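You operate a simulated robot arm through the tools that you are given. There is no shell and no other tool. Be economical: measure what you need, move in short steps, check, and stop when the job is done.

You run a simulated two-armed robot. Do the job below in one go: nothing can be reset, and whatever is moved stays where it is left.

## Task
Take the dish cloth from the hob worktop and lay it out flat on the oven worktop.

It is judged by the outcome, as a careful person would: the job done as asked, and still so three seconds after it is handed in. It fails if anything else is knocked over, pushed out of place, dropped, spilled or broken. Flat cloth is picked up by pressing the open fingertips on it (5 to 10 N) and closing them slowly along it; thin cloth reads only 2 to 8 mm in the jaws.

## Robot
Two 7-joint arms with two-finger parallel grippers on one trunk, on a base that drives. Base frame: it is fixed to the floor where the robot stands at the start and does not move with it; the origin is under the middle of the robot, x ahead of it, y to its left, z up. Units: cm, degrees, N and s.
The left shoulder is at the start at [7, 13.4, 115.1], the right one opposite. Places, roughly: oven worktop [60, 90, 90]. Payload 1.57 kg a hand.
Tool frame (each hand has its own): the origin (TCP) lies between the finger pads and is the grasp point; the fingertips stand 3 cm ahead of it; z points along the fingers, y is the line along which they close. The gripper opens to 8 cm. The fingers are 1.7 cm wide and 1.2 cm thick; the gripper's body (4 by 8.2 cm) begins 8 cm behind the TCP.
Orientation is told as [roll, pitch, yaw] about the base's x, y, z axes, in that order, counted from this pose: with the fingers straight down and closing along the base's y, the tool's x points along the base's -x, its y along +y and its z along -z.

## Interface
- The arms move only by the tool apply_moves. It takes "left_plan", "right_plan" or both (then of equal length, played together; a hand with none holds still); each is a list of rows, each a list of 3 entries, a list of its own where there are three numbers: the shift along the base's x, y, z in cm, then the turn, a rotation vector about the base's x, y, z in degrees, then the gripper command, from -1 (shut) to 1 (fully open), values between in proportion. In form: [[[dx, dy, dz], [wx, wy, wz], fingers], ...]. A call has 1 to 20 rows; each row shifts and turns the commanded pose from where the row before left it. Each row takes 0.2 s and may step no farther than 5 cm and 8.6 degrees from the row before; otherwise, or with a gripper value out of range, the whole call is refused. A pose out of reach is approached as far as the arm can. The call stops where the force on the tool passes 40 N (or 10 N more than at its start, if that is more) or the arm is blocked; 0.2 s more then pass. The fingers move at their own pace (about 15.3 cm/s each) and stop on an object; they squeeze with about 43 N. The grip force told is the motor's: it shows also when the fingers shut on nothing. Time passes only in rows, and 0.2 s behind the last, so rows that do not move let the fingers close. It gives the time, the measured TCP pose, the force on the tool (base axes), the opening and the grip force at its end, in the units of the frame above (readings bear some noise), and new pictures: "show" is both (left out), scene, wrist or none (wrist: the cameras of the hands that moved).
- Cameras (640 x 400 px; columns grow to the right, rows downward): "scene" is now at [12.14, 4.97, 137.84]; the picture's right is [0.57, -0.82, 0.00], its down [-0.49, -0.34, -0.80] and it looks along [0.66, 0.46, -0.60] (base axes); focal length 214 px, centre (320, 200). "left" rides on the left gripper at [7.2, 0.7, -12.2] in its tool frame; the picture's right is [-0.09, 1.00, 0.00], its down [-0.84, -0.08, -0.54] and it looks along [-0.54, -0.05, 0.84] (tool axes); focal length 238 px, centre (320, 200). "right" rides on the right gripper at [7.2, -0.7, -12.2] in its tool frame; the picture's right is [0.09, 1.00, 0.00], its down [-0.84, 0.08, -0.54] and it looks along [-0.54, 0.05, 0.84] (tool axes); focal length 238 px, centre (320, 200). There is no depth. A picture from a camera that has moved, and an enlarged one, comes with that camera's place and axes in the base frame and with its lens.
- move_column(by): slides the trunk up (or, below 0, down) by that many cm; the arms and the scene camera ride with it, the base frame stays. It gives what a move gives, with no picture.
- base_move(legs): drives the robot by 1 to 6 legs, each [ahead, left, turn to the left] in cm, cm and degrees, along the robot's own axes; the way and the turn of a leg run together, so that a leg with both is an arc; at most 150 cm and 180 degrees a leg. The arms and the cameras ride along, it lands a little off, and it stops where it bumps. It gives what a move gives, and a new picture of the scene camera.
- pan_tilt(pan, tilt): turns the head with the scene camera to pan (to the left, within 86 degrees either way) and tilt (down, from -29 to 69), counted from straight ahead of the robot. It gives what a move gives, and a new picture of the scene camera.
- close_up(camera, box): a new picture of the part [left, top, right, bottom] of that camera's present view, enlarged. It takes no simulated time.
- hand_in(): hands the job in; it is judged then, once.

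Go step by step. Nothing tells you exact positions but the pictures and the camera data: compare them with the known pose of the tool, close in by small moves and look again before you grip or let go. The budget is 120 turns and 260 pictures, counting those below and the enlarged ones. Unless the task says otherwise, let go and move clear before handing in, and close with one line.

The tools are called as name(argument=value, ...) on one line, values as JSON. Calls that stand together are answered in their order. apply_moves: Moves the arms, as the interface text tells. Its arguments: {"type":"object","properties":{"left_plan":{"type":"array","items":{"type":"array"}},"right_plan":{"type":"array","items":{"type":"array"}},"show":{"type":"string","enum":["both","scene","wrist","none"]}},"required":[]} The other tools are called the same way: move_column (by) slides the trunk up or down; base_move (legs) drives the base; pan_tilt (pan, tilt) turns the head that bears the scene camera; close_up (camera, box) takes an enlarged picture of a part of a camera's view; hand_in () hands the job in.

At the start:

```text
clock: 0.0
left_position: [30.04, 44.73, 123.94]
left_tool_rot: [-0.1, 0.0, 0.2]
left_ft_force: [0.5, -0.9, -0.8]
left_width: 7.99
left_grasp_force: 0.1
right_position: [47.25, 2.41, 116.55]
right_tool_rot: [0.0, 0.0, 0.0]
right_ft_force: [-0.6, -0.3, -0.1]
right_width: 8.0
right_grasp_force: 0.0
trunk travel left (down, up): [-72.5, 21.5]
robot x, y, heading: [-0.04, 0.26, -0.0]
head pan, tilt: [34.8, 37.0]
```

scene: 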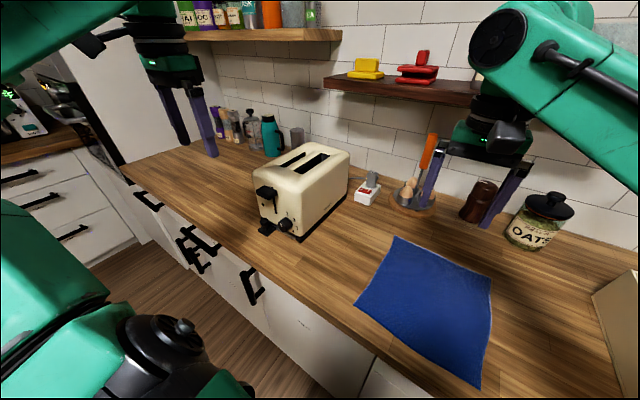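
right: 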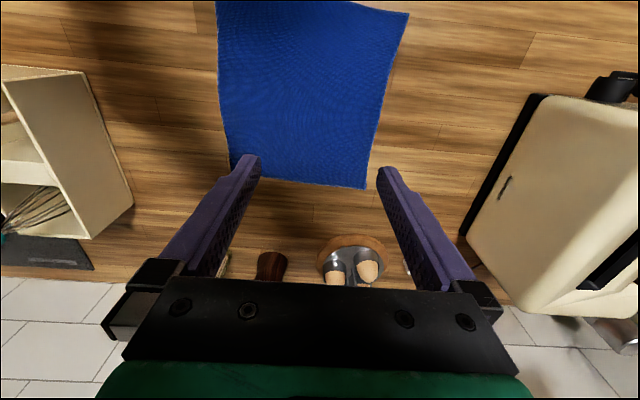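
left: 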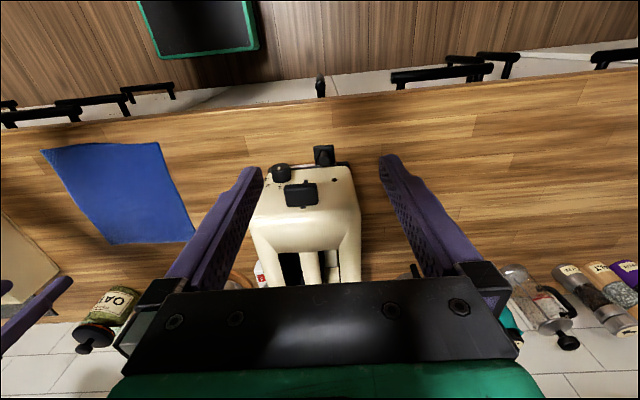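

The blue cloth lies in front of me, roughly x 38–67 and y −13 to 13, with the toaster to its left. The oven worktop should be beyond the toaster, so I'll look at that spot first and then at the cloth.

pan_tilt(pan=65, tilt=35)

pan_tilt(pan=0, tilt=50)

```text
clock: 0.9
left_position: [30.19, 44.75, 123.95]
left_tool_rot: [-0.1, 0.0, 0.0]
left_ft_force: [0.0, 0.5, 0.4]
left_width: 8.0
left_grasp_force: 0.0
right_position: [47.25, 2.52, 116.61]
right_tool_rot: [0.1, -0.1, 0.0]
right_ft_force: [-0.1, 0.4, 0.4]
right_width: 8.02
right_grasp_force: 0.0
trunk travel left (down, up): [-72.5, 21.5]
robot x, y, heading: [-0.13, 0.05, 0.0]
head pan, tilt: [65.0, 35.0]
camera scene: at [8.73, 7.98, 138.15], right [0.91, -0.42, 0.0], down [-0.24, -0.52, -0.82], along [0.35, 0.74, -0.57], focal length 214 px, centre (320, 200)
```

scene: 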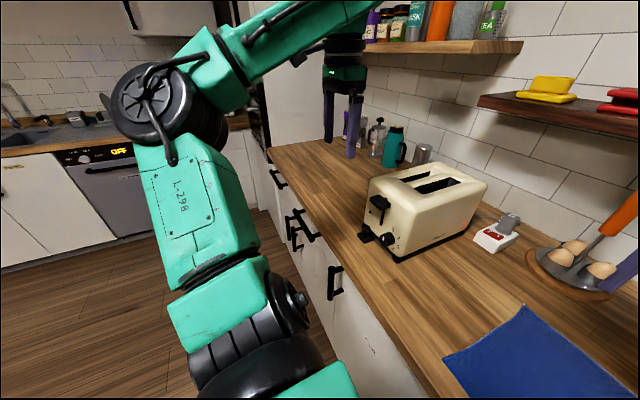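

```text
clock: 2.3
left_position: [30.15, 44.81, 123.96]
left_tool_rot: [0.0, 0.1, -0.1]
left_ft_force: [0.6, 0.4, 0.7]
left_width: 8.01
left_grasp_force: 0.0
right_position: [47.29, 2.4, 116.66]
right_tool_rot: [0.0, 0.0, -0.1]
right_ft_force: [0.2, -0.3, -0.5]
right_width: 7.99
right_grasp_force: 0.0
trunk travel left (down, up): [-72.5, 21.5]
robot x, y, heading: [-0.15, 0.24, -0.3]
head pan, tilt: [0.0, 50.0]
camera scene: at [12.7, 0.02, 135.98], right [0.0, -1.0, 0.0], down [-0.77, 0.0, -0.64], along [0.64, 0.0, -0.77], focal length 214 px, centre (320, 200)
```

scene: 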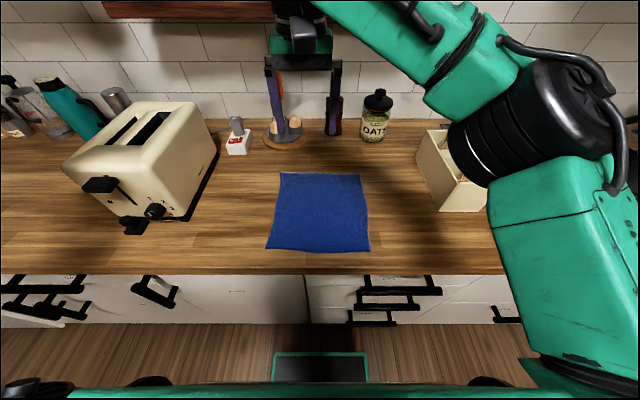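

This matches: the oven worktop around [60, 90] is clear counter left of the toaster. I'll bring both hands over the near corners of the cloth, around (39, ±11), and look again.

apply_moves(left_plan=[[[1.1, -4.16, 0], [0, 0, 0], 0], [[1.1, -4.16, 0], [0, 0, 0], 0], [[1.1, -4.16, 0], [0, 0, 0], 0], [[1.1, -4.16, 0], [0, 0, 0], 0], [[1.1, -4.16, 0], [0, 0, 0], 0], [[1.1, -4.16, 0], [0, 0, 0], 0], [[1.1, -4.16, 0], [0, 0, 0], -0.25], [[1.1, -4.16, 0], [0, 0, 0], -0.25], [[0, 0, -4], [0, 0, 0], -0.25], [[0, 0, -4], [0, 0, 0], -0.25], [[0, 0, -4], [0, 0, 0], -0.25], [[0, 0, -4], [0, 0, 0], -0.25], [[0, 0, -4], [0, 0, 0], -0.25], [[0, 0, -4], [0, 0, 0], -0.25]], right_plan=[[[-1.04, -1.68, 0], [0, 0, 0], 0], [[-1.04, -1.68, 0], [0, 0, 0], 0], [[-1.04, -1.68, 0], [0, 0, 0], 0], [[-1.04, -1.68, 0], [0, 0, 0], 0], [[-1.04, -1.68, 0], [0, 0, 0], 0], [[-1.04, -1.68, 0], [0, 0, 0], 0], [[-1.04, -1.68, 0], [0, 0, 0], -0.25], [[-1.04, -1.68, 0], [0, 0, 0], -0.25], [[0, 0, -2.77], [0, 0, 0], -0.25], [[0, 0, -2.77], [0, 0, 0], -0.25], [[0, 0, -2.77], [0, 0, 0], -0.25], [[0, 0, -2.77], [0, 0, 0], -0.25], [[0, 0, -2.77], [0, 0, 0], -0.25], [[0, 0, -2.77], [0, 0, 0], -0.25]])

```text
clock: 5.3
left_position: [38.98, 11.31, 99.98]
left_tool_rot: [0.0, 0.1, 0.0]
left_ft_force: [0.9, -1.3, -0.2]
left_width: 3.01
left_grasp_force: 0.2
right_position: [39.27, -10.96, 99.98]
right_tool_rot: [0.0, 0.1, 0.0]
right_ft_force: [0.3, 0.0, 0.4]
right_width: 3.01
right_grasp_force: 0.0
trunk travel left (down, up): [-72.5, 21.5]
robot x, y, heading: [-0.21, -0.17, 0.1]
head pan, tilt: [0.0, 50.0]
camera scene: at [12.85, -0.02, 135.97], right [0.0, -1.0, 0.0], down [-0.77, 0.0, -0.64], along [0.64, 0.0, -0.77], focal length 214 px, centre (320, 200)
camera right: at [32.26, -11.53, 112.31], right [-0.09, 1.0, 0.0], down [0.84, 0.08, 0.54], along [0.54, 0.05, -0.84], focal length 238 px, centre (320, 200)
camera left: at [31.68, 12.04, 112.14], right [0.09, 1.0, 0.0], down [0.84, -0.08, 0.54], along [0.54, -0.05, -0.84], focal length 238 px, centre (320, 200)
```

scene: 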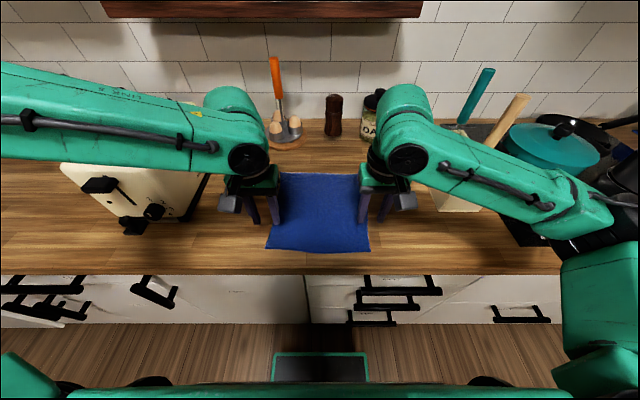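
right: 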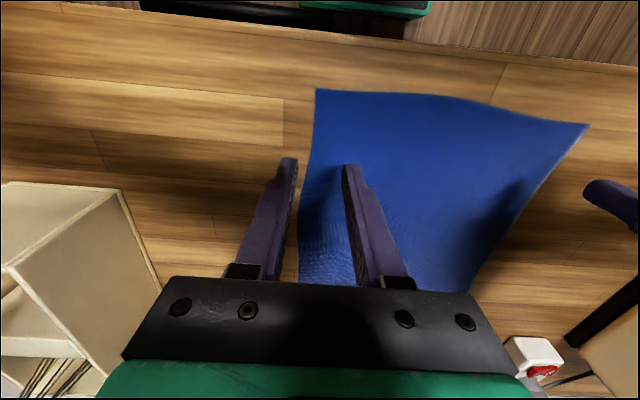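
left: 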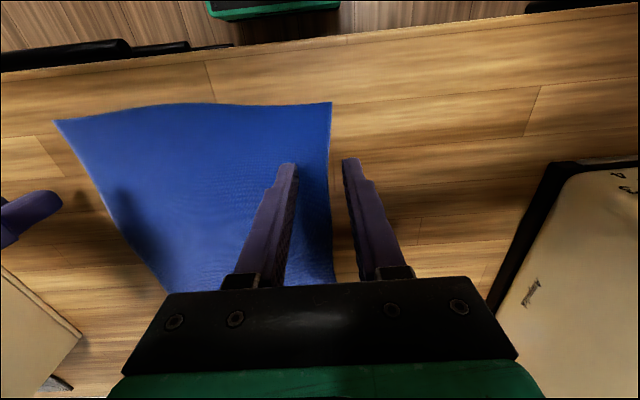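

The wrist views put the near corners at about (36, −12) and (36.5, 12.8). I'll shift the hands in slightly and come down to just above the cloth.

apply_moves(left_plan=[[[-1.0, -1.0, -3], [0, 0, 0], -0.25], [[0, 0, -3], [0, 0, 0], -0.25], [[0, 0, -2.5], [0, 0, 0], -0.25]], right_plan=[[[-1.3, 1.4, -3], [0, 0, 0], -0.25], [[0, 0, -3], [0, 0, 0], -0.25], [[0, 0, -2.5], [0, 0, 0], -0.25]], show="wrist")

```text
clock: 6.0
left_position: [38.11, 10.26, 94.25]
left_tool_rot: [-0.1, -1.1, -0.2]
left_ft_force: [-3.4, 0.1, 15.2]
left_width: 3.01
left_grasp_force: 0.1
right_position: [37.63, -9.39, 94.2]
right_tool_rot: [0.3, -0.9, 0.0]
right_ft_force: [-3.3, 0.1, 11.6]
right_width: 3.02
right_grasp_force: 0.1
trunk travel left (down, up): [-72.5, 21.5]
robot x, y, heading: [0.1, 0.22, -0.1]
head pan, tilt: [0.0, 50.0]
stopped in row 3 (left hand): the force on the tool passed its limit (the readings are from after the stop); the commanded pose is now the measured one
camera right: at [30.39, -10.21, 106.3], right [-0.09, 1.0, 0.0], down [0.83, 0.07, 0.56], along [0.55, 0.05, -0.83], focal length 238 px, centre (320, 200)
camera left: at [30.62, 10.99, 106.18], right [0.1, 1.0, 0.0], down [0.83, -0.08, 0.56], along [0.56, -0.05, -0.83], focal length 238 px, centre (320, 200)
```

right: 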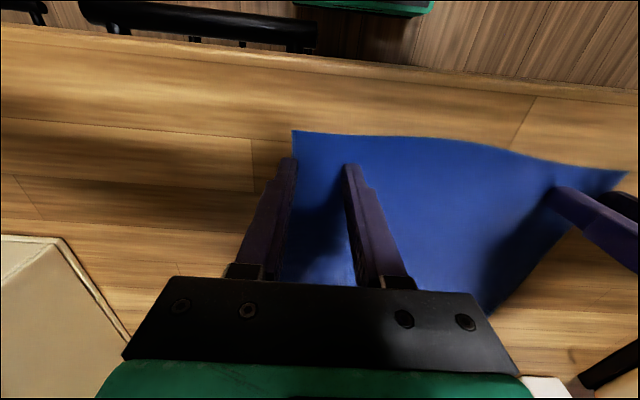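
left: 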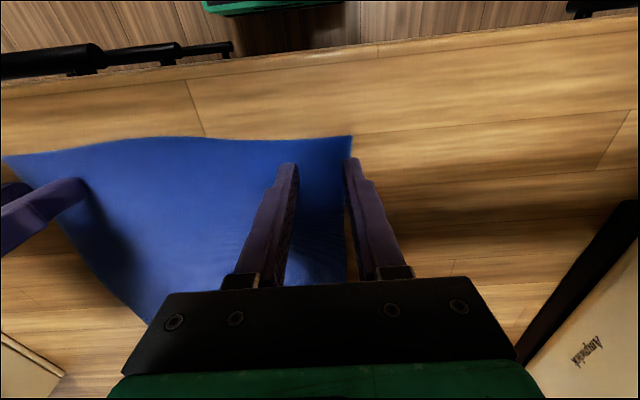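

Contact came at TCP z ≈ 94.2, so the real surface is about 91, and the outer fingers are right on the cloth's side edges. I'll lift slightly, move 1.5 cm inward and about 1 cm nearer, and come down gently again.

apply_moves(left_plan=[[[0, 0, 1.2], [0, 1.0, 0], -0.25], [[-1.0, -1.6, 0], [0, 0, 0], -0.25], [[0, 0, -0.4], [0, 0, 0], -0.25], [[0, 0, -0.3], [0, 0, 0], -0.25], [[0, 0, -0.3], [0, 0, 0], -0.25]], right_plan=[[[0, 0, 1.2], [0, 1.0, 0], -0.25], [[-1.0, 1.5, 0], [0, 0, 0], -0.25], [[0, 0, -0.4], [0, 0, 0], -0.25], [[0, 0, -0.3], [0, 0, 0], -0.25], [[0, 0, -0.3], [0, 0, 0], -0.25]], show="wrist")

```text
clock: 7.2
left_position: [37.46, 8.62, 94.17]
left_tool_rot: [-0.1, 0.2, -0.2]
left_ft_force: [1.0, 0.1, 2.9]
left_width: 3.01
left_grasp_force: 0.1
right_position: [36.96, -8.01, 94.12]
right_tool_rot: [0.2, 0.2, 0.0]
right_ft_force: [-0.6, -0.5, 1.4]
right_width: 3.0
right_grasp_force: 0.1
trunk travel left (down, up): [-72.5, 21.5]
robot x, y, heading: [0.24, 0.23, -0.1]
head pan, tilt: [0.0, 50.0]
camera right: at [29.98, -8.75, 106.47], right [-0.09, 1.0, 0.0], down [0.84, 0.07, 0.54], along [0.54, 0.05, -0.84], focal length 238 px, centre (320, 200)
camera left: at [30.15, 9.43, 106.38], right [0.1, 1.0, 0.0], down [0.84, -0.08, 0.54], along [0.54, -0.05, -0.84], focal length 238 px, centre (320, 200)
```

right: 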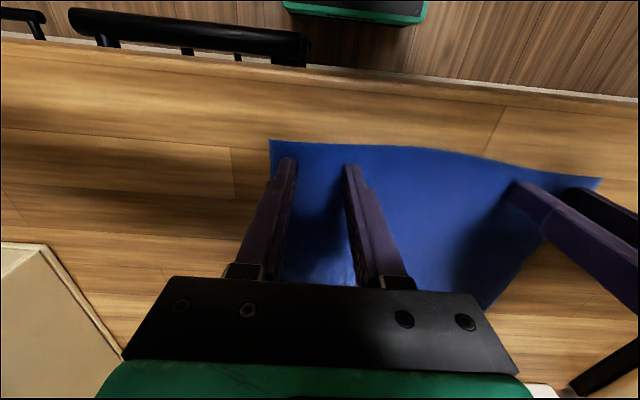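
left: 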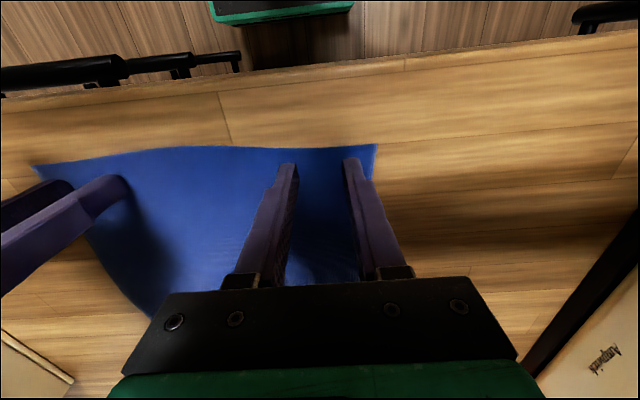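

All four fingertips are now on cloth near the corners with light contact. I'll press a little harder and read the force.

apply_moves(left_plan=[[[0, 0, -0.2], [0, 0, 0], -0.25], [[0, 0, 0], [0, 0, 0], -0.25]], right_plan=[[[0, 0, -0.25], [0, 0, 0], -0.25], [[0, 0, 0], [0, 0, 0], -0.25]], show="none")

```text
clock: 7.8
left_position: [37.32, 8.59, 94.25]
left_tool_rot: [-0.2, -0.1, -0.1]
left_ft_force: [5.1, 1.1, 16.6]
left_width: 2.98
left_grasp_force: 0.1
right_position: [37.02, -7.99, 94.14]
right_tool_rot: [0.3, 0.0, 0.0]
right_ft_force: [6.8, -0.9, 26.5]
right_width: 3.0
right_grasp_force: 0.0
trunk travel left (down, up): [-72.5, 21.5]
robot x, y, heading: [-0.07, -0.21, -0.0]
head pan, tilt: [0.0, 50.0]
```

The force is a bit high, so I'll ease off to about 7–8 N.

apply_moves(left_plan=[[[0, 0, 0.12], [0, 0, 0], -0.25], [[0, 0, 0], [0, 0, 0], -0.25]], right_plan=[[[0, 0, 0.18], [0, 0, 0], -0.25], [[0, 0, 0], [0, 0, 0], -0.25]], show="none")

```text
clock: 8.4
left_position: [37.17, 8.7, 94.35]
left_tool_rot: [-0.1, 0.1, -0.3]
left_ft_force: [4.6, 0.0, 18.5]
left_width: 2.99
left_grasp_force: 0.1
right_position: [36.76, -7.92, 94.24]
right_tool_rot: [0.1, 0.2, 0.0]
right_ft_force: [4.5, 0.9, 18.0]
right_width: 3.0
right_grasp_force: 0.1
trunk travel left (down, up): [-72.5, 21.5]
robot x, y, heading: [0.36, -0.04, -0.1]
head pan, tilt: [0.0, 50.0]
```

apply_moves(left_plan=[[[0, 0, 0.1], [0, 0, 0], -0.25], [[0, 0, 0], [0, 0, 0], -0.25]], right_plan=[[[0, 0, 0.1], [0, 0, 0], -0.25], [[0, 0, 0], [0, 0, 0], -0.25]], show="none")

```text
clock: 9.0
left_position: [37.29, 8.6, 94.18]
left_tool_rot: [-0.1, 0.3, -0.3]
left_ft_force: [2.9, -1.1, 8.0]
left_width: 2.99
left_grasp_force: 0.0
right_position: [36.79, -7.97, 94.2]
right_tool_rot: [0.2, 0.3, 0.0]
right_ft_force: [1.3, -1.0, 14.3]
right_width: 2.97
right_grasp_force: 0.0
trunk travel left (down, up): [-72.5, 21.5]
robot x, y, heading: [-0.04, 0.11, -0.1]
head pan, tilt: [0.0, 50.0]
```

Left is at about 8 N and right at 14 N. I'll ease the right a touch more and close both slowly.

apply_moves(left_plan=[[[0, 0, 0], [0, 0, 0], -0.3], [[0, 0, 0], [0, 0, 0], -0.36], [[0, 0, 0], [0, 0, 0], -0.42], [[0, 0, 0], [0, 0, 0], -0.48], [[0, 0, 0], [0, 0, 0], -0.54], [[0, 0, 0], [0, 0, 0], -0.6], [[0, 0, 0], [0, 0, 0], -0.66], [[0, 0, 0], [0, 0, 0], -0.72], [[0, 0, 0], [0, 0, 0], -0.78], [[0, 0, 0], [0, 0, 0], -0.84], [[0, 0, 0], [0, 0, 0], -0.9], [[0, 0, 0], [0, 0, 0], -0.95], [[0, 0, 0], [0, 0, 0], -1], [[0, 0, 0], [0, 0, 0], -1]], right_plan=[[[0, 0, 0.06], [0, 0, 0], -0.3], [[0, 0, 0], [0, 0, 0], -0.36], [[0, 0, 0], [0, 0, 0], -0.42], [[0, 0, 0], [0, 0, 0], -0.48], [[0, 0, 0], [0, 0, 0], -0.54], [[0, 0, 0], [0, 0, 0], -0.6], [[0, 0, 0], [0, 0, 0], -0.66], [[0, 0, 0], [0, 0, 0], -0.72], [[0, 0, 0], [0, 0, 0], -0.78], [[0, 0, 0], [0, 0, 0], -0.84], [[0, 0, 0], [0, 0, 0], -0.9], [[0, 0, 0], [0, 0, 0], -0.95], [[0, 0, 0], [0, 0, 0], -1], [[0, 0, 0], [0, 0, 0], -1]], show="wrist")

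```text
clock: 12.0
left_position: [37.33, 8.63, 94.16]
left_tool_rot: [-0.2, 0.2, -0.2]
left_ft_force: [0.4, 0.4, 3.5]
left_width: 0.0
left_grasp_force: 21.7
right_position: [37.05, -7.93, 94.17]
right_tool_rot: [0.2, 0.3, 0.0]
right_ft_force: [-0.9, -1.0, -0.5]
right_width: 0.0
right_grasp_force: 21.2
trunk travel left (down, up): [-72.5, 21.5]
robot x, y, heading: [0.34, 0.33, -0.2]
head pan, tilt: [0.0, 50.0]
camera right: at [29.99, -8.76, 106.53], right [-0.09, 1.0, 0.0], down [0.84, 0.07, 0.54], along [0.54, 0.05, -0.84], focal length 238 px, centre (320, 200)
camera left: at [30.18, 9.42, 106.38], right [0.1, 1.0, 0.0], down [0.84, -0.08, 0.54], along [0.54, -0.05, -0.84], focal length 238 px, centre (320, 200)
```

right: 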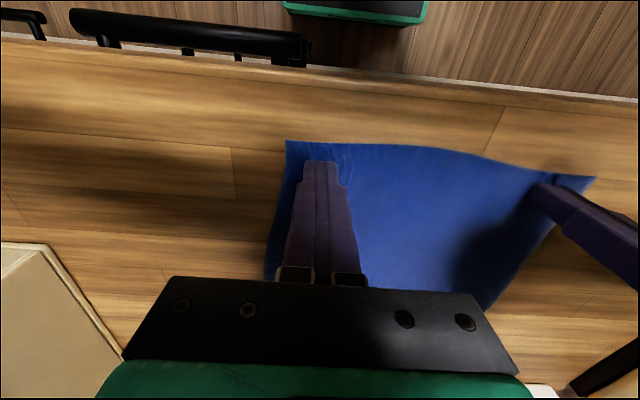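
left: 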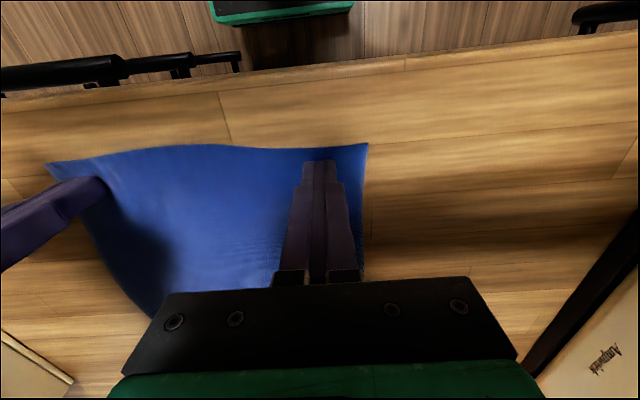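

Both closed on nothing because the press had faded. I'll lift a little, reopen a bit wider, and press again more firmly.

apply_moves(left_plan=[[[0, 0, 0.8], [0, 0, 0], -1], [[0, 0, 0], [0, 0, 0], -0.1], [[0, 0, -0.4], [0, 0, 0], -0.1], [[0, 0, -0.3], [0, 0, 0], -0.1], [[0, 0, -0.15], [0, 0, 0], -0.1], [[0, 0, 0], [0, 0, 0], -0.1]], right_plan=[[[0, 0, 0.8], [0, 0, 0], -1], [[0, 0.3, 0], [0, 0, 0], -0.1], [[0, 0, -0.4], [0, 0, 0], -0.1], [[0, 0, -0.3], [0, 0, 0], -0.1], [[0, 0, -0.15], [0, 0, 0], -0.1], [[0, 0, 0], [0, 0, 0], -0.1]], show="wrist")

```text
clock: 13.4
left_position: [37.39, 8.52, 94.07]
left_tool_rot: [-0.2, 0.1, -0.1]
left_ft_force: [1.6, 1.2, 10.5]
left_width: 3.61
left_grasp_force: 0.1
right_position: [36.93, -7.8, 94.2]
right_tool_rot: [0.3, 0.1, 0.1]
right_ft_force: [0.7, -0.4, 0.1]
right_width: 3.6
right_grasp_force: 0.0
trunk travel left (down, up): [-72.5, 21.5]
robot x, y, heading: [-0.3, 0.11, 0.1]
head pan, tilt: [0.0, 50.0]
camera right: at [29.97, -8.48, 106.5], right [-0.09, 1.0, 0.0], down [0.84, 0.08, 0.54], along [0.54, 0.05, -0.84], focal length 238 px, centre (320, 200)
camera left: at [30.16, 9.37, 106.34], right [0.09, 1.0, 0.0], down [0.84, -0.08, 0.54], along [0.54, -0.05, -0.84], focal length 238 px, centre (320, 200)
```

right: 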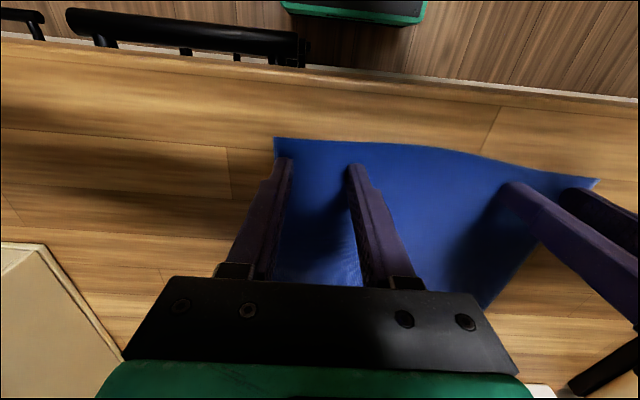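
left: 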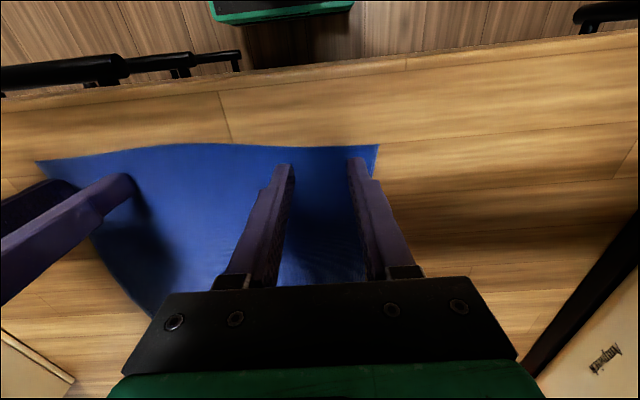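

The left presses at about 10 N and the right only just touches. I'll press the right in and close in stages while watching the force.

apply_moves(left_plan=[[[0, 0, 0], [0, 0, 0], -0.1], [[0, 0, -0.02], [0, 0, 0], -0.16], [[0, 0, -0.02], [0, 0, 0], -0.22], [[0, 0, -0.02], [0, 0, 0], -0.28], [[0, 0, -0.02], [0, 0, 0], -0.34]], right_plan=[[[0, 0, -0.15], [0, 0, 0], -0.1], [[0, 0, -0.02], [0, 0, 0], -0.16], [[0, 0, -0.02], [0, 0, 0], -0.22], [[0, 0, -0.02], [0, 0, 0], -0.28], [[0, 0, -0.02], [0, 0, 0], -0.34]], show="none")

```text
clock: 14.6
left_position: [37.15, 8.66, 94.16]
left_tool_rot: [-0.1, 0.0, -0.2]
left_ft_force: [-0.9, -2.1, 19.9]
left_width: 2.64
left_grasp_force: 0.5
right_position: [36.68, -7.66, 94.12]
right_tool_rot: [0.4, -0.1, 0.0]
right_ft_force: [3.0, 1.2, 14.1]
right_width: 2.64
right_grasp_force: 0.1
trunk travel left (down, up): [-72.5, 21.5]
robot x, y, heading: [0.42, -0.29, -0.3]
head pan, tilt: [0.0, 50.0]
```

apply_moves(left_plan=[[[0, 0, 0.08], [0, 0, 0], -0.4], [[0, 0, 0], [0, 0, 0], -0.46], [[0, 0, 0], [0, 0, 0], -0.52], [[0, 0, 0], [0, 0, 0], -0.58]], right_plan=[[[0, 0, 0.04], [0, 0, 0], -0.4], [[0, 0, 0], [0, 0, 0], -0.46], [[0, 0, 0], [0, 0, 0], -0.52], [[0, 0, 0], [0, 0, 0], -0.58]], show="wrist")

```text
clock: 15.6
left_position: [37.21, 8.6, 94.22]
left_tool_rot: [0.0, 0.1, -0.3]
left_ft_force: [0.9, 0.4, 9.0]
left_width: 1.54
left_grasp_force: 0.1
right_position: [36.77, -7.69, 94.11]
right_tool_rot: [0.2, 0.1, 0.1]
right_ft_force: [1.5, -1.3, 21.4]
right_width: 1.73
right_grasp_force: 0.0
trunk travel left (down, up): [-72.5, 21.5]
robot x, y, heading: [-0.04, 0.09, -0.1]
head pan, tilt: [0.0, 50.0]
camera right: at [29.71, -8.42, 106.43], right [-0.09, 1.0, 0.0], down [0.84, 0.07, 0.54], along [0.54, 0.05, -0.84], focal length 238 px, centre (320, 200)
camera left: at [29.95, 9.42, 106.35], right [0.1, 1.0, 0.0], down [0.84, -0.08, 0.54], along [0.54, -0.05, -0.84], focal length 238 px, centre (320, 200)
```

right: 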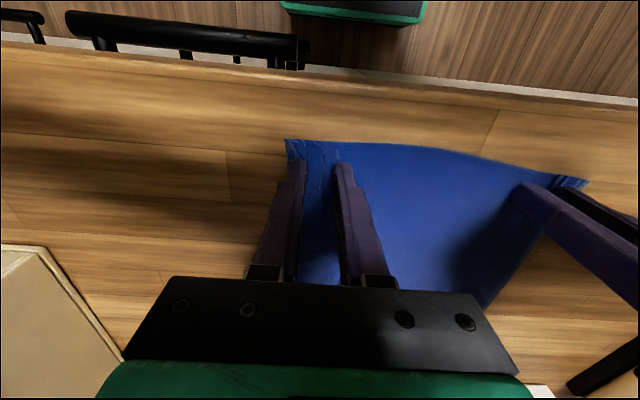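
left: 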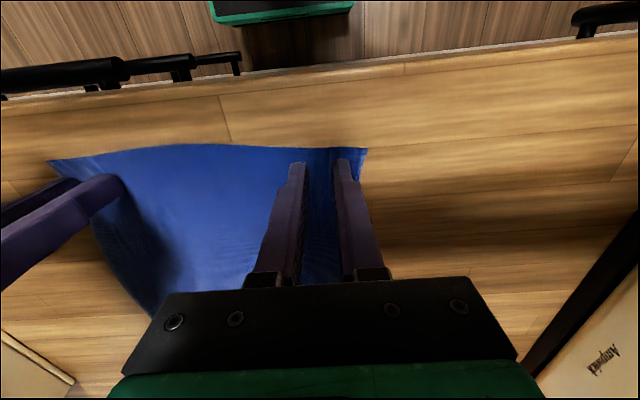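

The cloth is gathering between the fingers. I'll carry on closing.

apply_moves(left_plan=[[[0, 0, -0.02], [0, 0, 0], -0.64], [[0, 0, 0], [0, 0, 0], -0.7], [[0, 0, -0.02], [0, 0, 0], -0.76], [[0, 0, 0], [0, 0, 0], -0.82], [[0, 0, -0.02], [0, 0, 0], -0.88], [[0, 0, 0], [0, 0, 0], -0.94], [[0, 0, 0], [0, 0, 0], -1], [[0, 0, 0], [0, 0, 0], -1]], right_plan=[[[0, 0, 0.06], [0, 0, 0], -0.64], [[0, 0, 0], [0, 0, 0], -0.7], [[0, 0, -0.02], [0, 0, 0], -0.76], [[0, 0, 0], [0, 0, 0], -0.82], [[0, 0, -0.02], [0, 0, 0], -0.88], [[0, 0, 0], [0, 0, 0], -0.94], [[0, 0, 0], [0, 0, 0], -1], [[0, 0, 0], [0, 0, 0], -1]], show="wrist")

```text
clock: 17.4
left_position: [36.98, 8.56, 94.17]
left_tool_rot: [-0.1, 0.1, -0.2]
left_ft_force: [1.2, 0.4, 6.5]
left_width: 0.0
left_grasp_force: 21.1
right_position: [36.75, -7.61, 94.29]
right_tool_rot: [0.3, -0.1, 0.0]
right_ft_force: [-1.5, -3.6, 24.8]
right_width: 0.0
right_grasp_force: 21.2
trunk travel left (down, up): [-72.5, 21.5]
robot x, y, heading: [0.07, -0.23, 0.2]
head pan, tilt: [0.0, 50.0]
camera right: at [29.69, -8.43, 106.41], right [-0.09, 1.0, 0.0], down [0.84, 0.07, 0.54], along [0.54, 0.05, -0.84], focal length 238 px, centre (320, 200)
camera left: at [29.84, 9.32, 106.34], right [0.1, 1.0, 0.0], down [0.84, -0.08, 0.54], along [0.54, -0.05, -0.84], focal length 238 px, centre (320, 200)
```

right: 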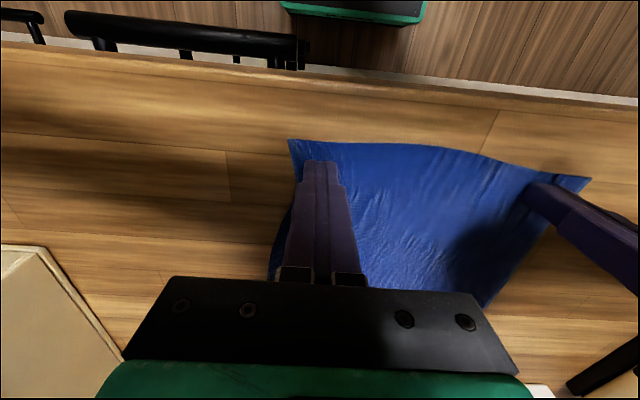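
left: 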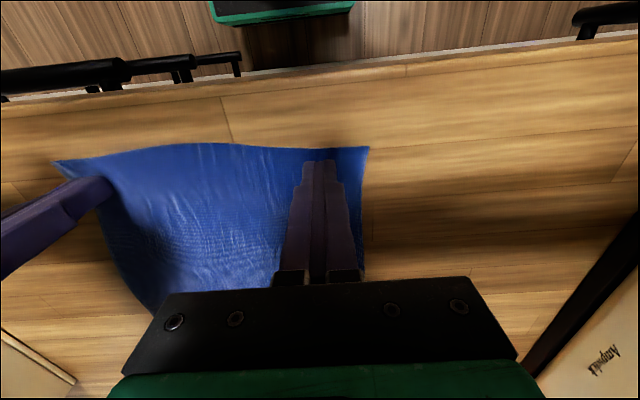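

Again empty: the cloth slid out as the fingers met. I'll try one hand at a time, closing more slowly at a steady 5–10 N, left hand first.

apply_moves(left_plan=[[[0, 0, 0.8], [0, 0, 0], -1], [[0, 0, 0], [0, 0, 0], 0], [[0, 0, -0.4], [0, 0, 0], 0], [[0, 0, -0.3], [0, 0, 0], 0], [[0, 0, -0.1], [0, 0, 0], 0], [[0, 0, 0], [0, 0, 0], 0]], right_plan=[[[0, 0, 1], [0, 0, 0], -1], [[0, -0.5, 1], [0, 0, 0], -1], [[0, 0, 0], [0, 0, 0], 0], [[0, 0, 0], [0, 0, 0], 0], [[0, 0, 0], [0, 0, 0], 0], [[0, 0, 0], [0, 0, 0], 0]], show="wrist")

```text
clock: 18.8
left_position: [37.47, 8.65, 94.18]
left_tool_rot: [-0.2, 0.0, -0.2]
left_ft_force: [3.4, 1.0, 14.4]
left_width: 4.02
left_grasp_force: 0.0
right_position: [37.07, -8.17, 96.08]
right_tool_rot: [0.2, 0.3, 0.0]
right_ft_force: [-0.2, 0.5, -0.1]
right_width: 4.0
right_grasp_force: 0.1
trunk travel left (down, up): [-72.5, 21.5]
robot x, y, heading: [-0.02, -0.0, -0.1]
head pan, tilt: [0.0, 50.0]
camera right: at [29.99, -8.94, 108.32], right [-0.09, 1.0, 0.0], down [0.84, 0.07, 0.54], along [0.54, 0.05, -0.84], focal length 238 px, centre (320, 200)
camera left: at [30.15, 9.42, 106.33], right [0.1, 1.0, 0.0], down [0.84, -0.08, 0.54], along [0.54, -0.05, -0.84], focal length 238 px, centre (320, 200)
```

right: 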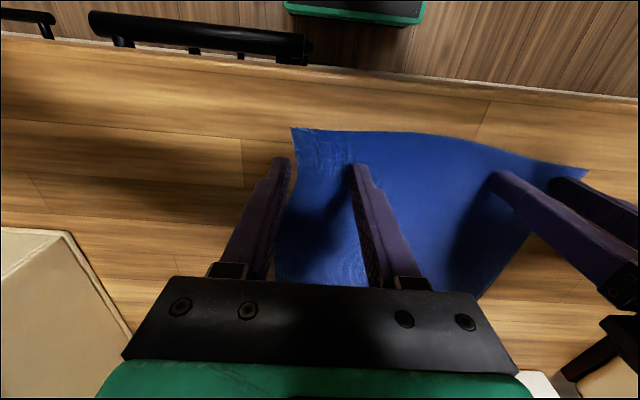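
left: 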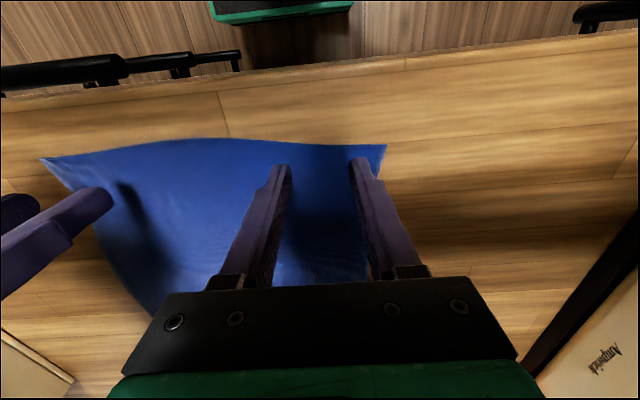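

apply_moves(left_plan=[[[0, 0, 0.04], [0, 0, 0], -0.04], [[0, 0, 0], [0, 0, 0], -0.08], [[0, 0, 0], [0, 0, 0], -0.12], [[0, 0, 0], [0, 0, 0], -0.16], [[0, 0, 0], [0, 0, 0], -0.2], [[0, 0, 0], [0, 0, 0], -0.24], [[0, 0, 0], [0, 0, 0], -0.28], [[0, 0, 0], [0, 0, 0], -0.32], [[0, 0, 0], [0, 0, 0], -0.36], [[0, 0, 0], [0, 0, 0], -0.4]], show="wrist")

close_up(camera="left", box=[220, 120, 420, 245])

```text
clock: 21.0
left_position: [37.24, 8.7, 94.06]
left_tool_rot: [0.0, 0.2, -0.1]
left_ft_force: [0.7, -0.6, 17.3]
left_width: 2.44
left_grasp_force: 0.4
right_position: [36.83, -8.22, 95.97]
right_tool_rot: [0.3, 0.2, -0.1]
right_ft_force: [-1.3, 0.0, -0.1]
right_width: 4.02
right_grasp_force: 0.3
trunk travel left (down, up): [-72.5, 21.5]
robot x, y, heading: [-0.15, 0.02, -0.0]
head pan, tilt: [0.0, 50.0]
camera left: at [30.05, 9.39, 106.34], right [0.1, 1.0, 0.0], down [0.84, -0.08, 0.54], along [0.54, -0.05, -0.84], focal length 238 px, centre (320, 200)
```

left: 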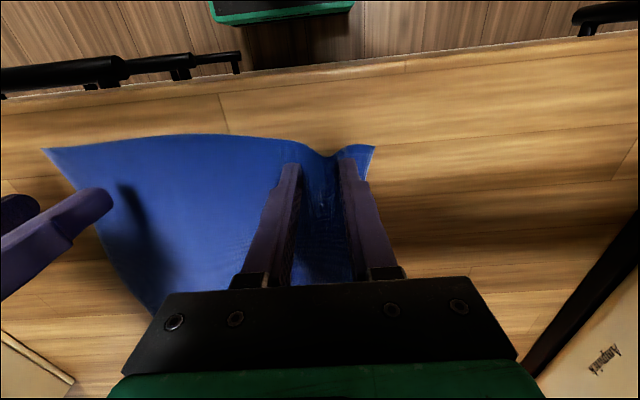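

```text
3.20 times, centred on (320, 182) of left
camera zoom: at [30.05, 9.39, 106.34], right [0.1, 1.0, 0.0], down [0.84, -0.08, 0.54], along [0.54, -0.05, -0.84], focal length 763 px, centre (320, 256)
```

zoom: 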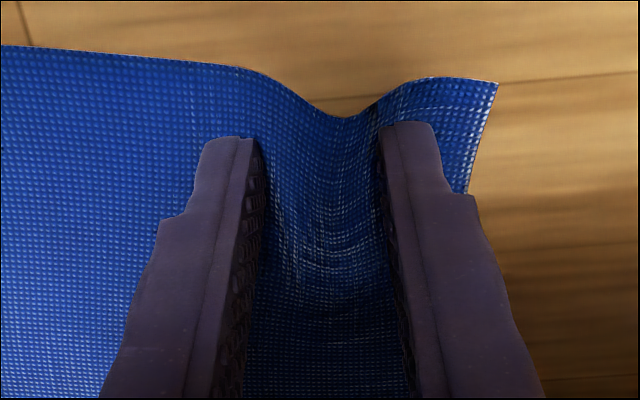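

A proper fold is now rising between the fingers. I'll continue slowly.

apply_moves(left_plan=[[[0, 0, 0], [0, 0, 0], -0.44], [[0, 0, 0], [0, 0, 0], -0.48], [[0, 0, 0], [0, 0, 0], -0.52], [[0, 0, 0], [0, 0, 0], -0.56], [[0, 0, 0], [0, 0, 0], -0.6], [[0, 0, 0], [0, 0, 0], -0.64], [[0, 0, 0], [0, 0, 0], -0.68], [[0, 0, 0], [0, 0, 0], -0.72]], show="none")

close_up(camera="left", box=[220, 120, 420, 245])

```text
clock: 22.8
left_position: [37.22, 8.7, 94.19]
left_tool_rot: [-0.2, 0.1, -0.2]
left_ft_force: [-0.1, -0.3, 16.8]
left_width: 1.14
left_grasp_force: 0.2
right_position: [36.97, -8.17, 96.0]
right_tool_rot: [0.2, 0.2, 0.0]
right_ft_force: [0.2, -0.2, 0.6]
right_width: 4.01
right_grasp_force: 0.0
trunk travel left (down, up): [-72.5, 21.5]
robot x, y, heading: [-0.04, 0.14, -0.1]
head pan, tilt: [0.0, 50.0]
```

```text
3.20 times, centred on (320, 182) of left
camera zoom: at [30.03, 9.39, 106.34], right [0.1, 1.0, 0.0], down [0.84, -0.08, 0.54], along [0.54, -0.05, -0.84], focal length 763 px, centre (320, 256)
```

zoom: 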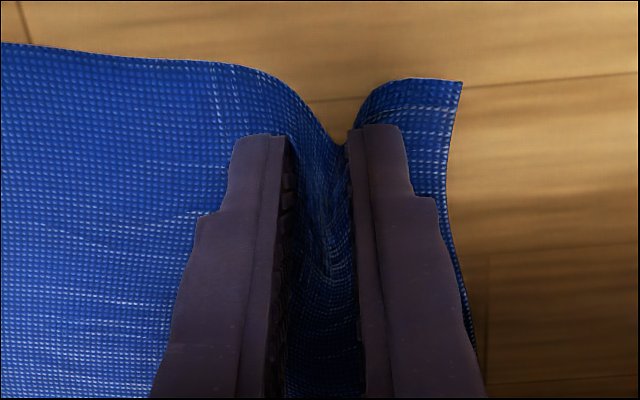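

apply_moves(left_plan=[[[0, 0, 0], [0, 0, 0], -0.76], [[0, 0, 0], [0, 0, 0], -0.8], [[0, 0, 0], [0, 0, 0], -0.84], [[0, 0, 0], [0, 0, 0], -0.88], [[0, 0, 0], [0, 0, 0], -0.92], [[0, 0, 0], [0, 0, 0], -0.96], [[0, 0, 0], [0, 0, 0], -1], [[0, 0, 0], [0, 0, 0], -1]], show="none")

close_up(camera="left", box=[220, 120, 420, 245])

```text
clock: 24.6
left_position: [37.23, 8.78, 94.16]
left_tool_rot: [-0.2, 0.0, -0.1]
left_ft_force: [-0.5, 1.4, 17.4]
left_width: 0.0
left_grasp_force: 21.1
right_position: [36.86, -8.27, 96.05]
right_tool_rot: [0.2, 0.1, -0.1]
right_ft_force: [-0.1, -0.5, -0.4]
right_width: 4.01
right_grasp_force: 0.0
trunk travel left (down, up): [-72.5, 21.5]
robot x, y, heading: [0.19, -0.15, -0.1]
head pan, tilt: [0.0, 50.0]
```

```text
3.20 times, centred on (320, 182) of left
camera zoom: at [30.03, 9.41, 106.34], right [0.09, 1.0, 0.0], down [0.84, -0.08, 0.54], along [0.54, -0.05, -0.84], focal length 763 px, centre (320, 256)
```

zoom: 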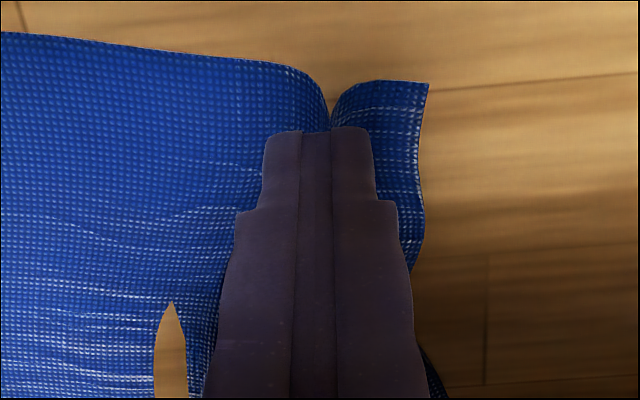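

A fold seems to be pinched, though the width reads 0. I'll lift the left hand 3 cm and see whether the cloth follows.

apply_moves(left_plan=[[[0, 0, 1], [0, 0, 0], -1], [[0, 0, 1], [0, 0, 0], -1], [[0, 0, 1], [0, 0, 0], -1]], show="both")

```text
clock: 25.4
left_position: [37.28, 8.6, 97.07]
left_tool_rot: [-0.1, 0.4, -0.3]
left_ft_force: [-0.3, -0.2, 0.4]
left_width: 0.0
left_grasp_force: 21.7
right_position: [37.14, -8.22, 95.99]
right_tool_rot: [0.2, 0.3, -0.1]
right_ft_force: [0.7, 0.4, -0.5]
right_width: 4.01
right_grasp_force: 0.1
trunk travel left (down, up): [-72.5, 21.5]
robot x, y, heading: [0.1, -0.25, -0.0]
head pan, tilt: [0.0, 50.0]
camera scene: at [12.73, -0.01, 135.97], right [0.0, -1.0, 0.0], down [-0.77, 0.0, -0.64], along [0.64, 0.0, -0.77], focal length 214 px, centre (320, 200)
camera left: at [30.15, 9.44, 109.26], right [0.09, 1.0, 0.0], down [0.84, -0.08, 0.54], along [0.54, -0.05, -0.84], focal length 238 px, centre (320, 200)
```

scene: 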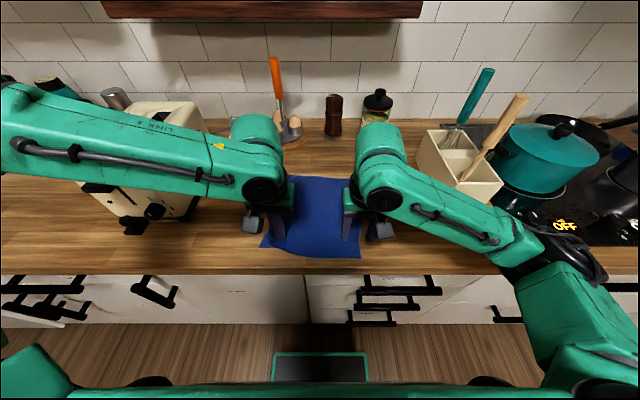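
left: 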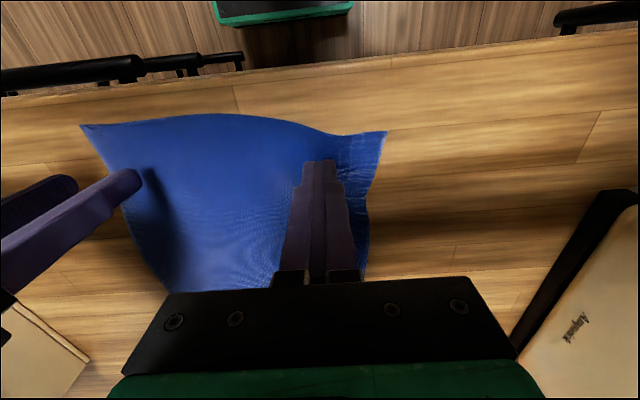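

It slipped out, probably from pressing too hard at the end. I'll retry with a larger gather at 5–10 N, then pinch quickly once the fold stands.

apply_moves(left_plan=[[[0, 0, 0], [0, 0, 0], 0.25], [[0, 0, -1], [0, 0, 0], 0.25], [[0, 0, -1], [0, 0, 0], 0.25], [[0, 0, -0.6], [0, 0, 0], 0.25], [[0, 0, -0.3], [0, 0, 0], 0.25], [[0, 0, -0.06], [0, 0, 0], 0.25], [[0, 0, 0], [0, 0, 0], 0.25]], show="wrist")

```text
clock: 27.0
left_position: [37.28, 8.79, 94.03]
left_tool_rot: [-0.1, 0.2, -0.1]
left_ft_force: [-0.6, 1.1, 5.4]
left_width: 5.02
left_grasp_force: 0.0
right_position: [36.94, -8.26, 96.1]
right_tool_rot: [0.2, 0.3, -0.1]
right_ft_force: [-0.1, 0.3, 0.1]
right_width: 3.98
right_grasp_force: 0.1
trunk travel left (down, up): [-72.5, 21.5]
robot x, y, heading: [0.24, 0.02, -0.2]
head pan, tilt: [0.0, 50.0]
camera left: at [30.14, 9.49, 106.36], right [0.1, 1.0, 0.0], down [0.84, -0.08, 0.54], along [0.54, -0.05, -0.84], focal length 238 px, centre (320, 200)
```

left: 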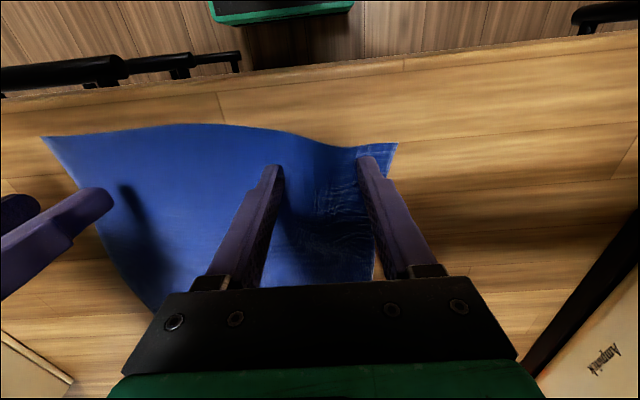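

apply_moves(left_plan=[[[0, 0, 0], [0, 0, 0], 0.2], [[0, 0, 0], [0, 0, 0], 0.15], [[0, 0, 0], [0, 0, 0], 0.1], [[0, 0, 0], [0, 0, 0], 0.05], [[0, 0, 0], [0, 0, 0], 0], [[0, 0, 0], [0, 0, 0], -0.05], [[0, 0, 0], [0, 0, 0], -0.1], [[0, 0, 0], [0, 0, 0], -0.15], [[0, 0, 0], [0, 0, 0], -0.2], [[0, 0, 0], [0, 0, 0], -0.25], [[0, 0, 0], [0, 0, 0], -0.3], [[0, 0, 0], [0, 0, 0], -0.35], [[0, 0, 0], [0, 0, 0], -0.4], [[0, 0, 0], [0, 0, 0], -0.45], [[0, 0, 0], [0, 0, 0], -0.5], [[0, 0, 0], [0, 0, 0], -0.55], [[0, 0, 0], [0, 0, 0], -0.6]], show="none")

close_up(camera="left", box=[220, 120, 420, 245])

```text
clock: 30.6
left_position: [37.33, 8.59, 94.24]
left_tool_rot: [-0.1, 0.3, -0.2]
left_ft_force: [0.5, -0.6, 7.5]
left_width: 1.45
left_grasp_force: 0.0
right_position: [37.08, -8.25, 95.99]
right_tool_rot: [0.2, 0.2, 0.0]
right_ft_force: [-0.1, 0.5, -0.3]
right_width: 3.99
right_grasp_force: 0.0
trunk travel left (down, up): [-72.5, 21.5]
robot x, y, heading: [-0.12, -0.06, -0.3]
head pan, tilt: [0.0, 50.0]
```

```text
3.20 times, centred on (320, 182) of left
camera zoom: at [30.12, 9.45, 106.36], right [0.1, 1.0, 0.0], down [0.84, -0.08, 0.54], along [0.54, -0.05, -0.84], focal length 763 px, centre (320, 256)
```

zoom: 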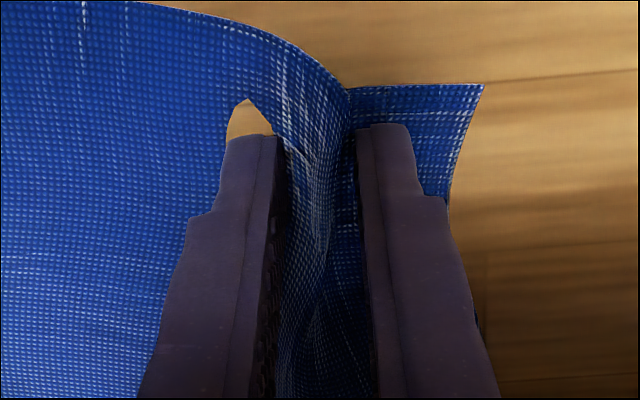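

A tall fold stands between the pads. Now I'll snap shut and check.

apply_moves(left_plan=[[[0, 0, 0], [0, 0, 0], -1], [[0, 0, 0], [0, 0, 0], -1], [[0, 0, 0], [0, 0, 0], -1]], show="none")

close_up(camera="left", box=[220, 120, 420, 245])

```text
clock: 31.4
left_position: [37.22, 8.57, 94.15]
left_tool_rot: [-0.1, 0.2, -0.3]
left_ft_force: [0.7, -2.4, 7.2]
left_width: 0.26
left_grasp_force: 24.3
right_position: [36.95, -8.26, 96.01]
right_tool_rot: [0.2, 0.3, 0.0]
right_ft_force: [-0.4, 0.3, -0.4]
right_width: 4.01
right_grasp_force: 0.1
trunk travel left (down, up): [-72.5, 21.5]
robot x, y, heading: [-0.02, 0.01, -0.3]
head pan, tilt: [0.0, 50.0]
```

```text
3.20 times, centred on (320, 182) of left
camera zoom: at [30.12, 9.42, 106.36], right [0.1, 1.0, 0.0], down [0.84, -0.08, 0.54], along [0.54, -0.05, -0.84], focal length 763 px, centre (320, 256)
```

zoom: 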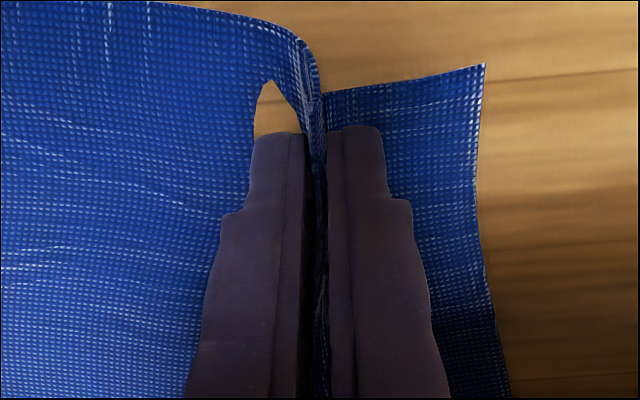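

The left hand reads 2.6 mm, so it has the cloth. Now the same recipe for the right hand, first checking its alignment.

apply_moves(right_plan=[[[0, 0, 0], [0, 0, 0], 0.25], [[0, 0.5, -1], [0, 0, 0], 0.25]], left_plan=[[[0, 0, 0], [0, 0, 0], -1], [[0, 0, 0.3], [0, 0, 0], -1]], show="wrist")

```text
clock: 32.0
left_position: [37.42, 8.86, 94.38]
left_tool_rot: [-0.1, 0.3, -0.1]
left_ft_force: [-0.5, 0.8, 0.6]
left_width: 0.29
left_grasp_force: 23.7
right_position: [37.08, -7.61, 95.05]
right_tool_rot: [0.3, 0.3, 0.0]
right_ft_force: [0.3, 0.4, -0.5]
right_width: 5.01
right_grasp_force: 0.1
trunk travel left (down, up): [-72.5, 21.5]
robot x, y, heading: [-0.06, 0.26, 0.1]
head pan, tilt: [0.0, 50.0]
camera right: at [30.12, -8.31, 107.27], right [-0.09, 1.0, 0.0], down [0.84, 0.08, 0.54], along [0.53, 0.05, -0.84], focal length 238 px, centre (320, 200)
camera left: at [30.2, 9.53, 106.57], right [0.09, 1.0, 0.0], down [0.84, -0.08, 0.54], along [0.53, -0.05, -0.84], focal length 238 px, centre (320, 200)
```

right: 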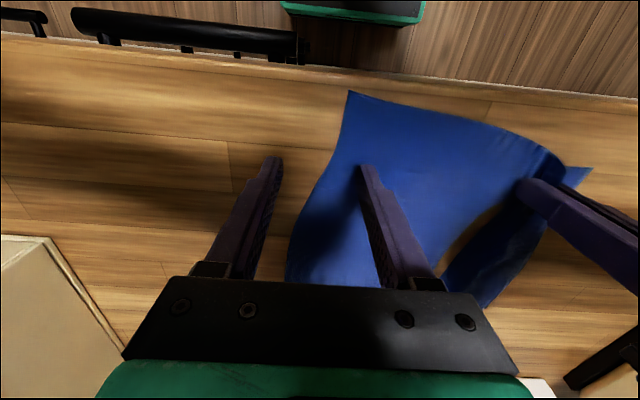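
left: 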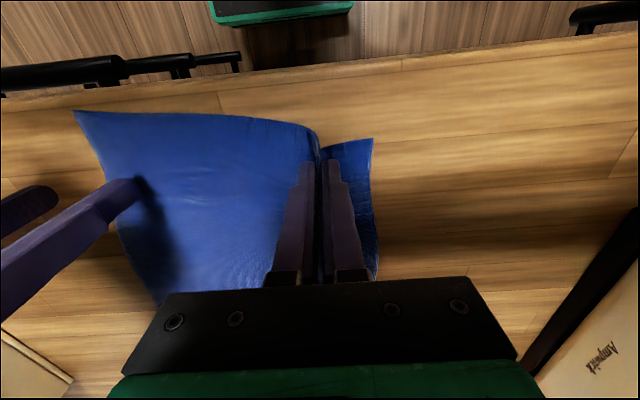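

The left pull skewed the cloth: its right near corner is now about (32, −6.3). I'll move the right hand to around (35, −3), over cloth, and approach.

apply_moves(right_plan=[[[-1, 2.3, 0], [0, 0, 0], 0.15], [[-1, 2.3, 0], [0, 0, 0], 0.15], [[0, 0, -0.5], [0, 0, 0], 0.15], [[0, 0, -0.3], [0, 0, 0], 0.15], [[0, 0, -0.1], [0, 0, 0], 0.15], [[0, 0, 0], [0, 0, 0], 0.15]], show="wrist")

```text
clock: 33.4
left_position: [37.32, 8.58, 94.46]
left_tool_rot: [-0.1, 0.2, -0.2]
left_ft_force: [-0.2, 0.1, -0.8]
left_width: 0.28
left_grasp_force: 23.8
right_position: [35.11, -3.1, 94.15]
right_tool_rot: [0.2, 0.2, 0.1]
right_ft_force: [0.2, 0.4, 1.6]
right_width: 4.59
right_grasp_force: 0.0
trunk travel left (down, up): [-72.5, 21.5]
robot x, y, heading: [0.07, 0.16, 0.1]
head pan, tilt: [0.0, 50.0]
camera right: at [28.09, -3.83, 106.49], right [-0.09, 1.0, 0.0], down [0.84, 0.07, 0.54], along [0.54, 0.05, -0.84], focal length 238 px, centre (320, 200)
```

right: 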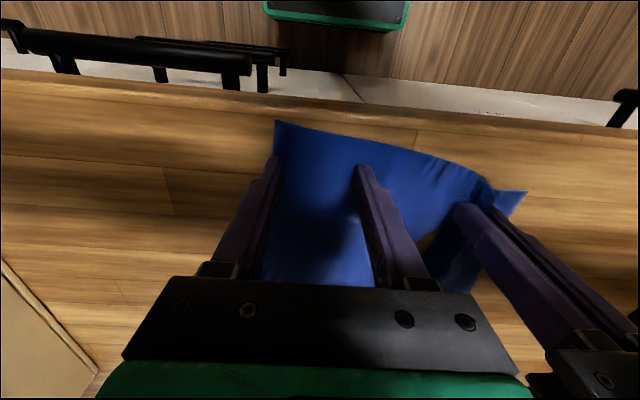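

The outer finger is just at the edge, so I'll nudge it 0.9 cm inward, press to 5–10 N and close slowly.

apply_moves(right_plan=[[[0, 0, 0.5], [0, 0, 0], 0.15], [[0, 0.9, 0], [0, 0, 0], 0.15], [[0, 0, -0.3], [0, 0, 0], 0.15], [[0, 0, -0.2], [0, 0, 0], 0.15], [[0, 0, -0.06], [0, 0, 0], 0.15], [[0, 0, 0], [0, 0, 0], 0.15]], show="wrist")

```text
clock: 34.8
left_position: [37.34, 8.66, 94.5]
left_tool_rot: [-0.1, 0.2, -0.2]
left_ft_force: [-0.7, 0.7, -0.8]
left_width: 0.26
left_grasp_force: 23.6
right_position: [34.98, -2.15, 94.16]
right_tool_rot: [0.3, 0.3, 0.0]
right_ft_force: [1.8, -0.6, 9.6]
right_width: 4.62
right_grasp_force: 0.1
trunk travel left (down, up): [-72.5, 21.5]
robot x, y, heading: [-0.03, -0.11, -0.2]
head pan, tilt: [0.0, 50.0]
camera right: at [27.99, -2.93, 106.45], right [-0.09, 1.0, 0.0], down [0.84, 0.07, 0.54], along [0.54, 0.05, -0.84], focal length 238 px, centre (320, 200)
```

right: 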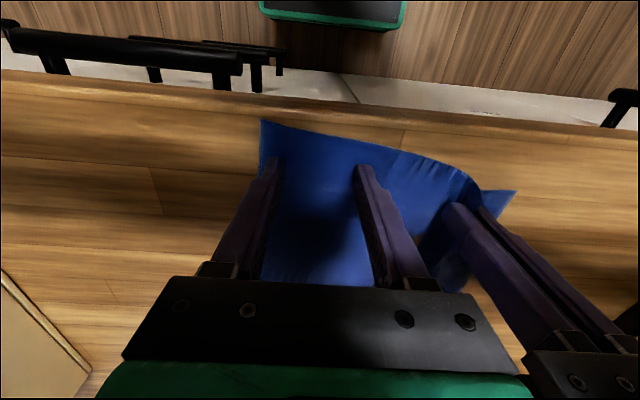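

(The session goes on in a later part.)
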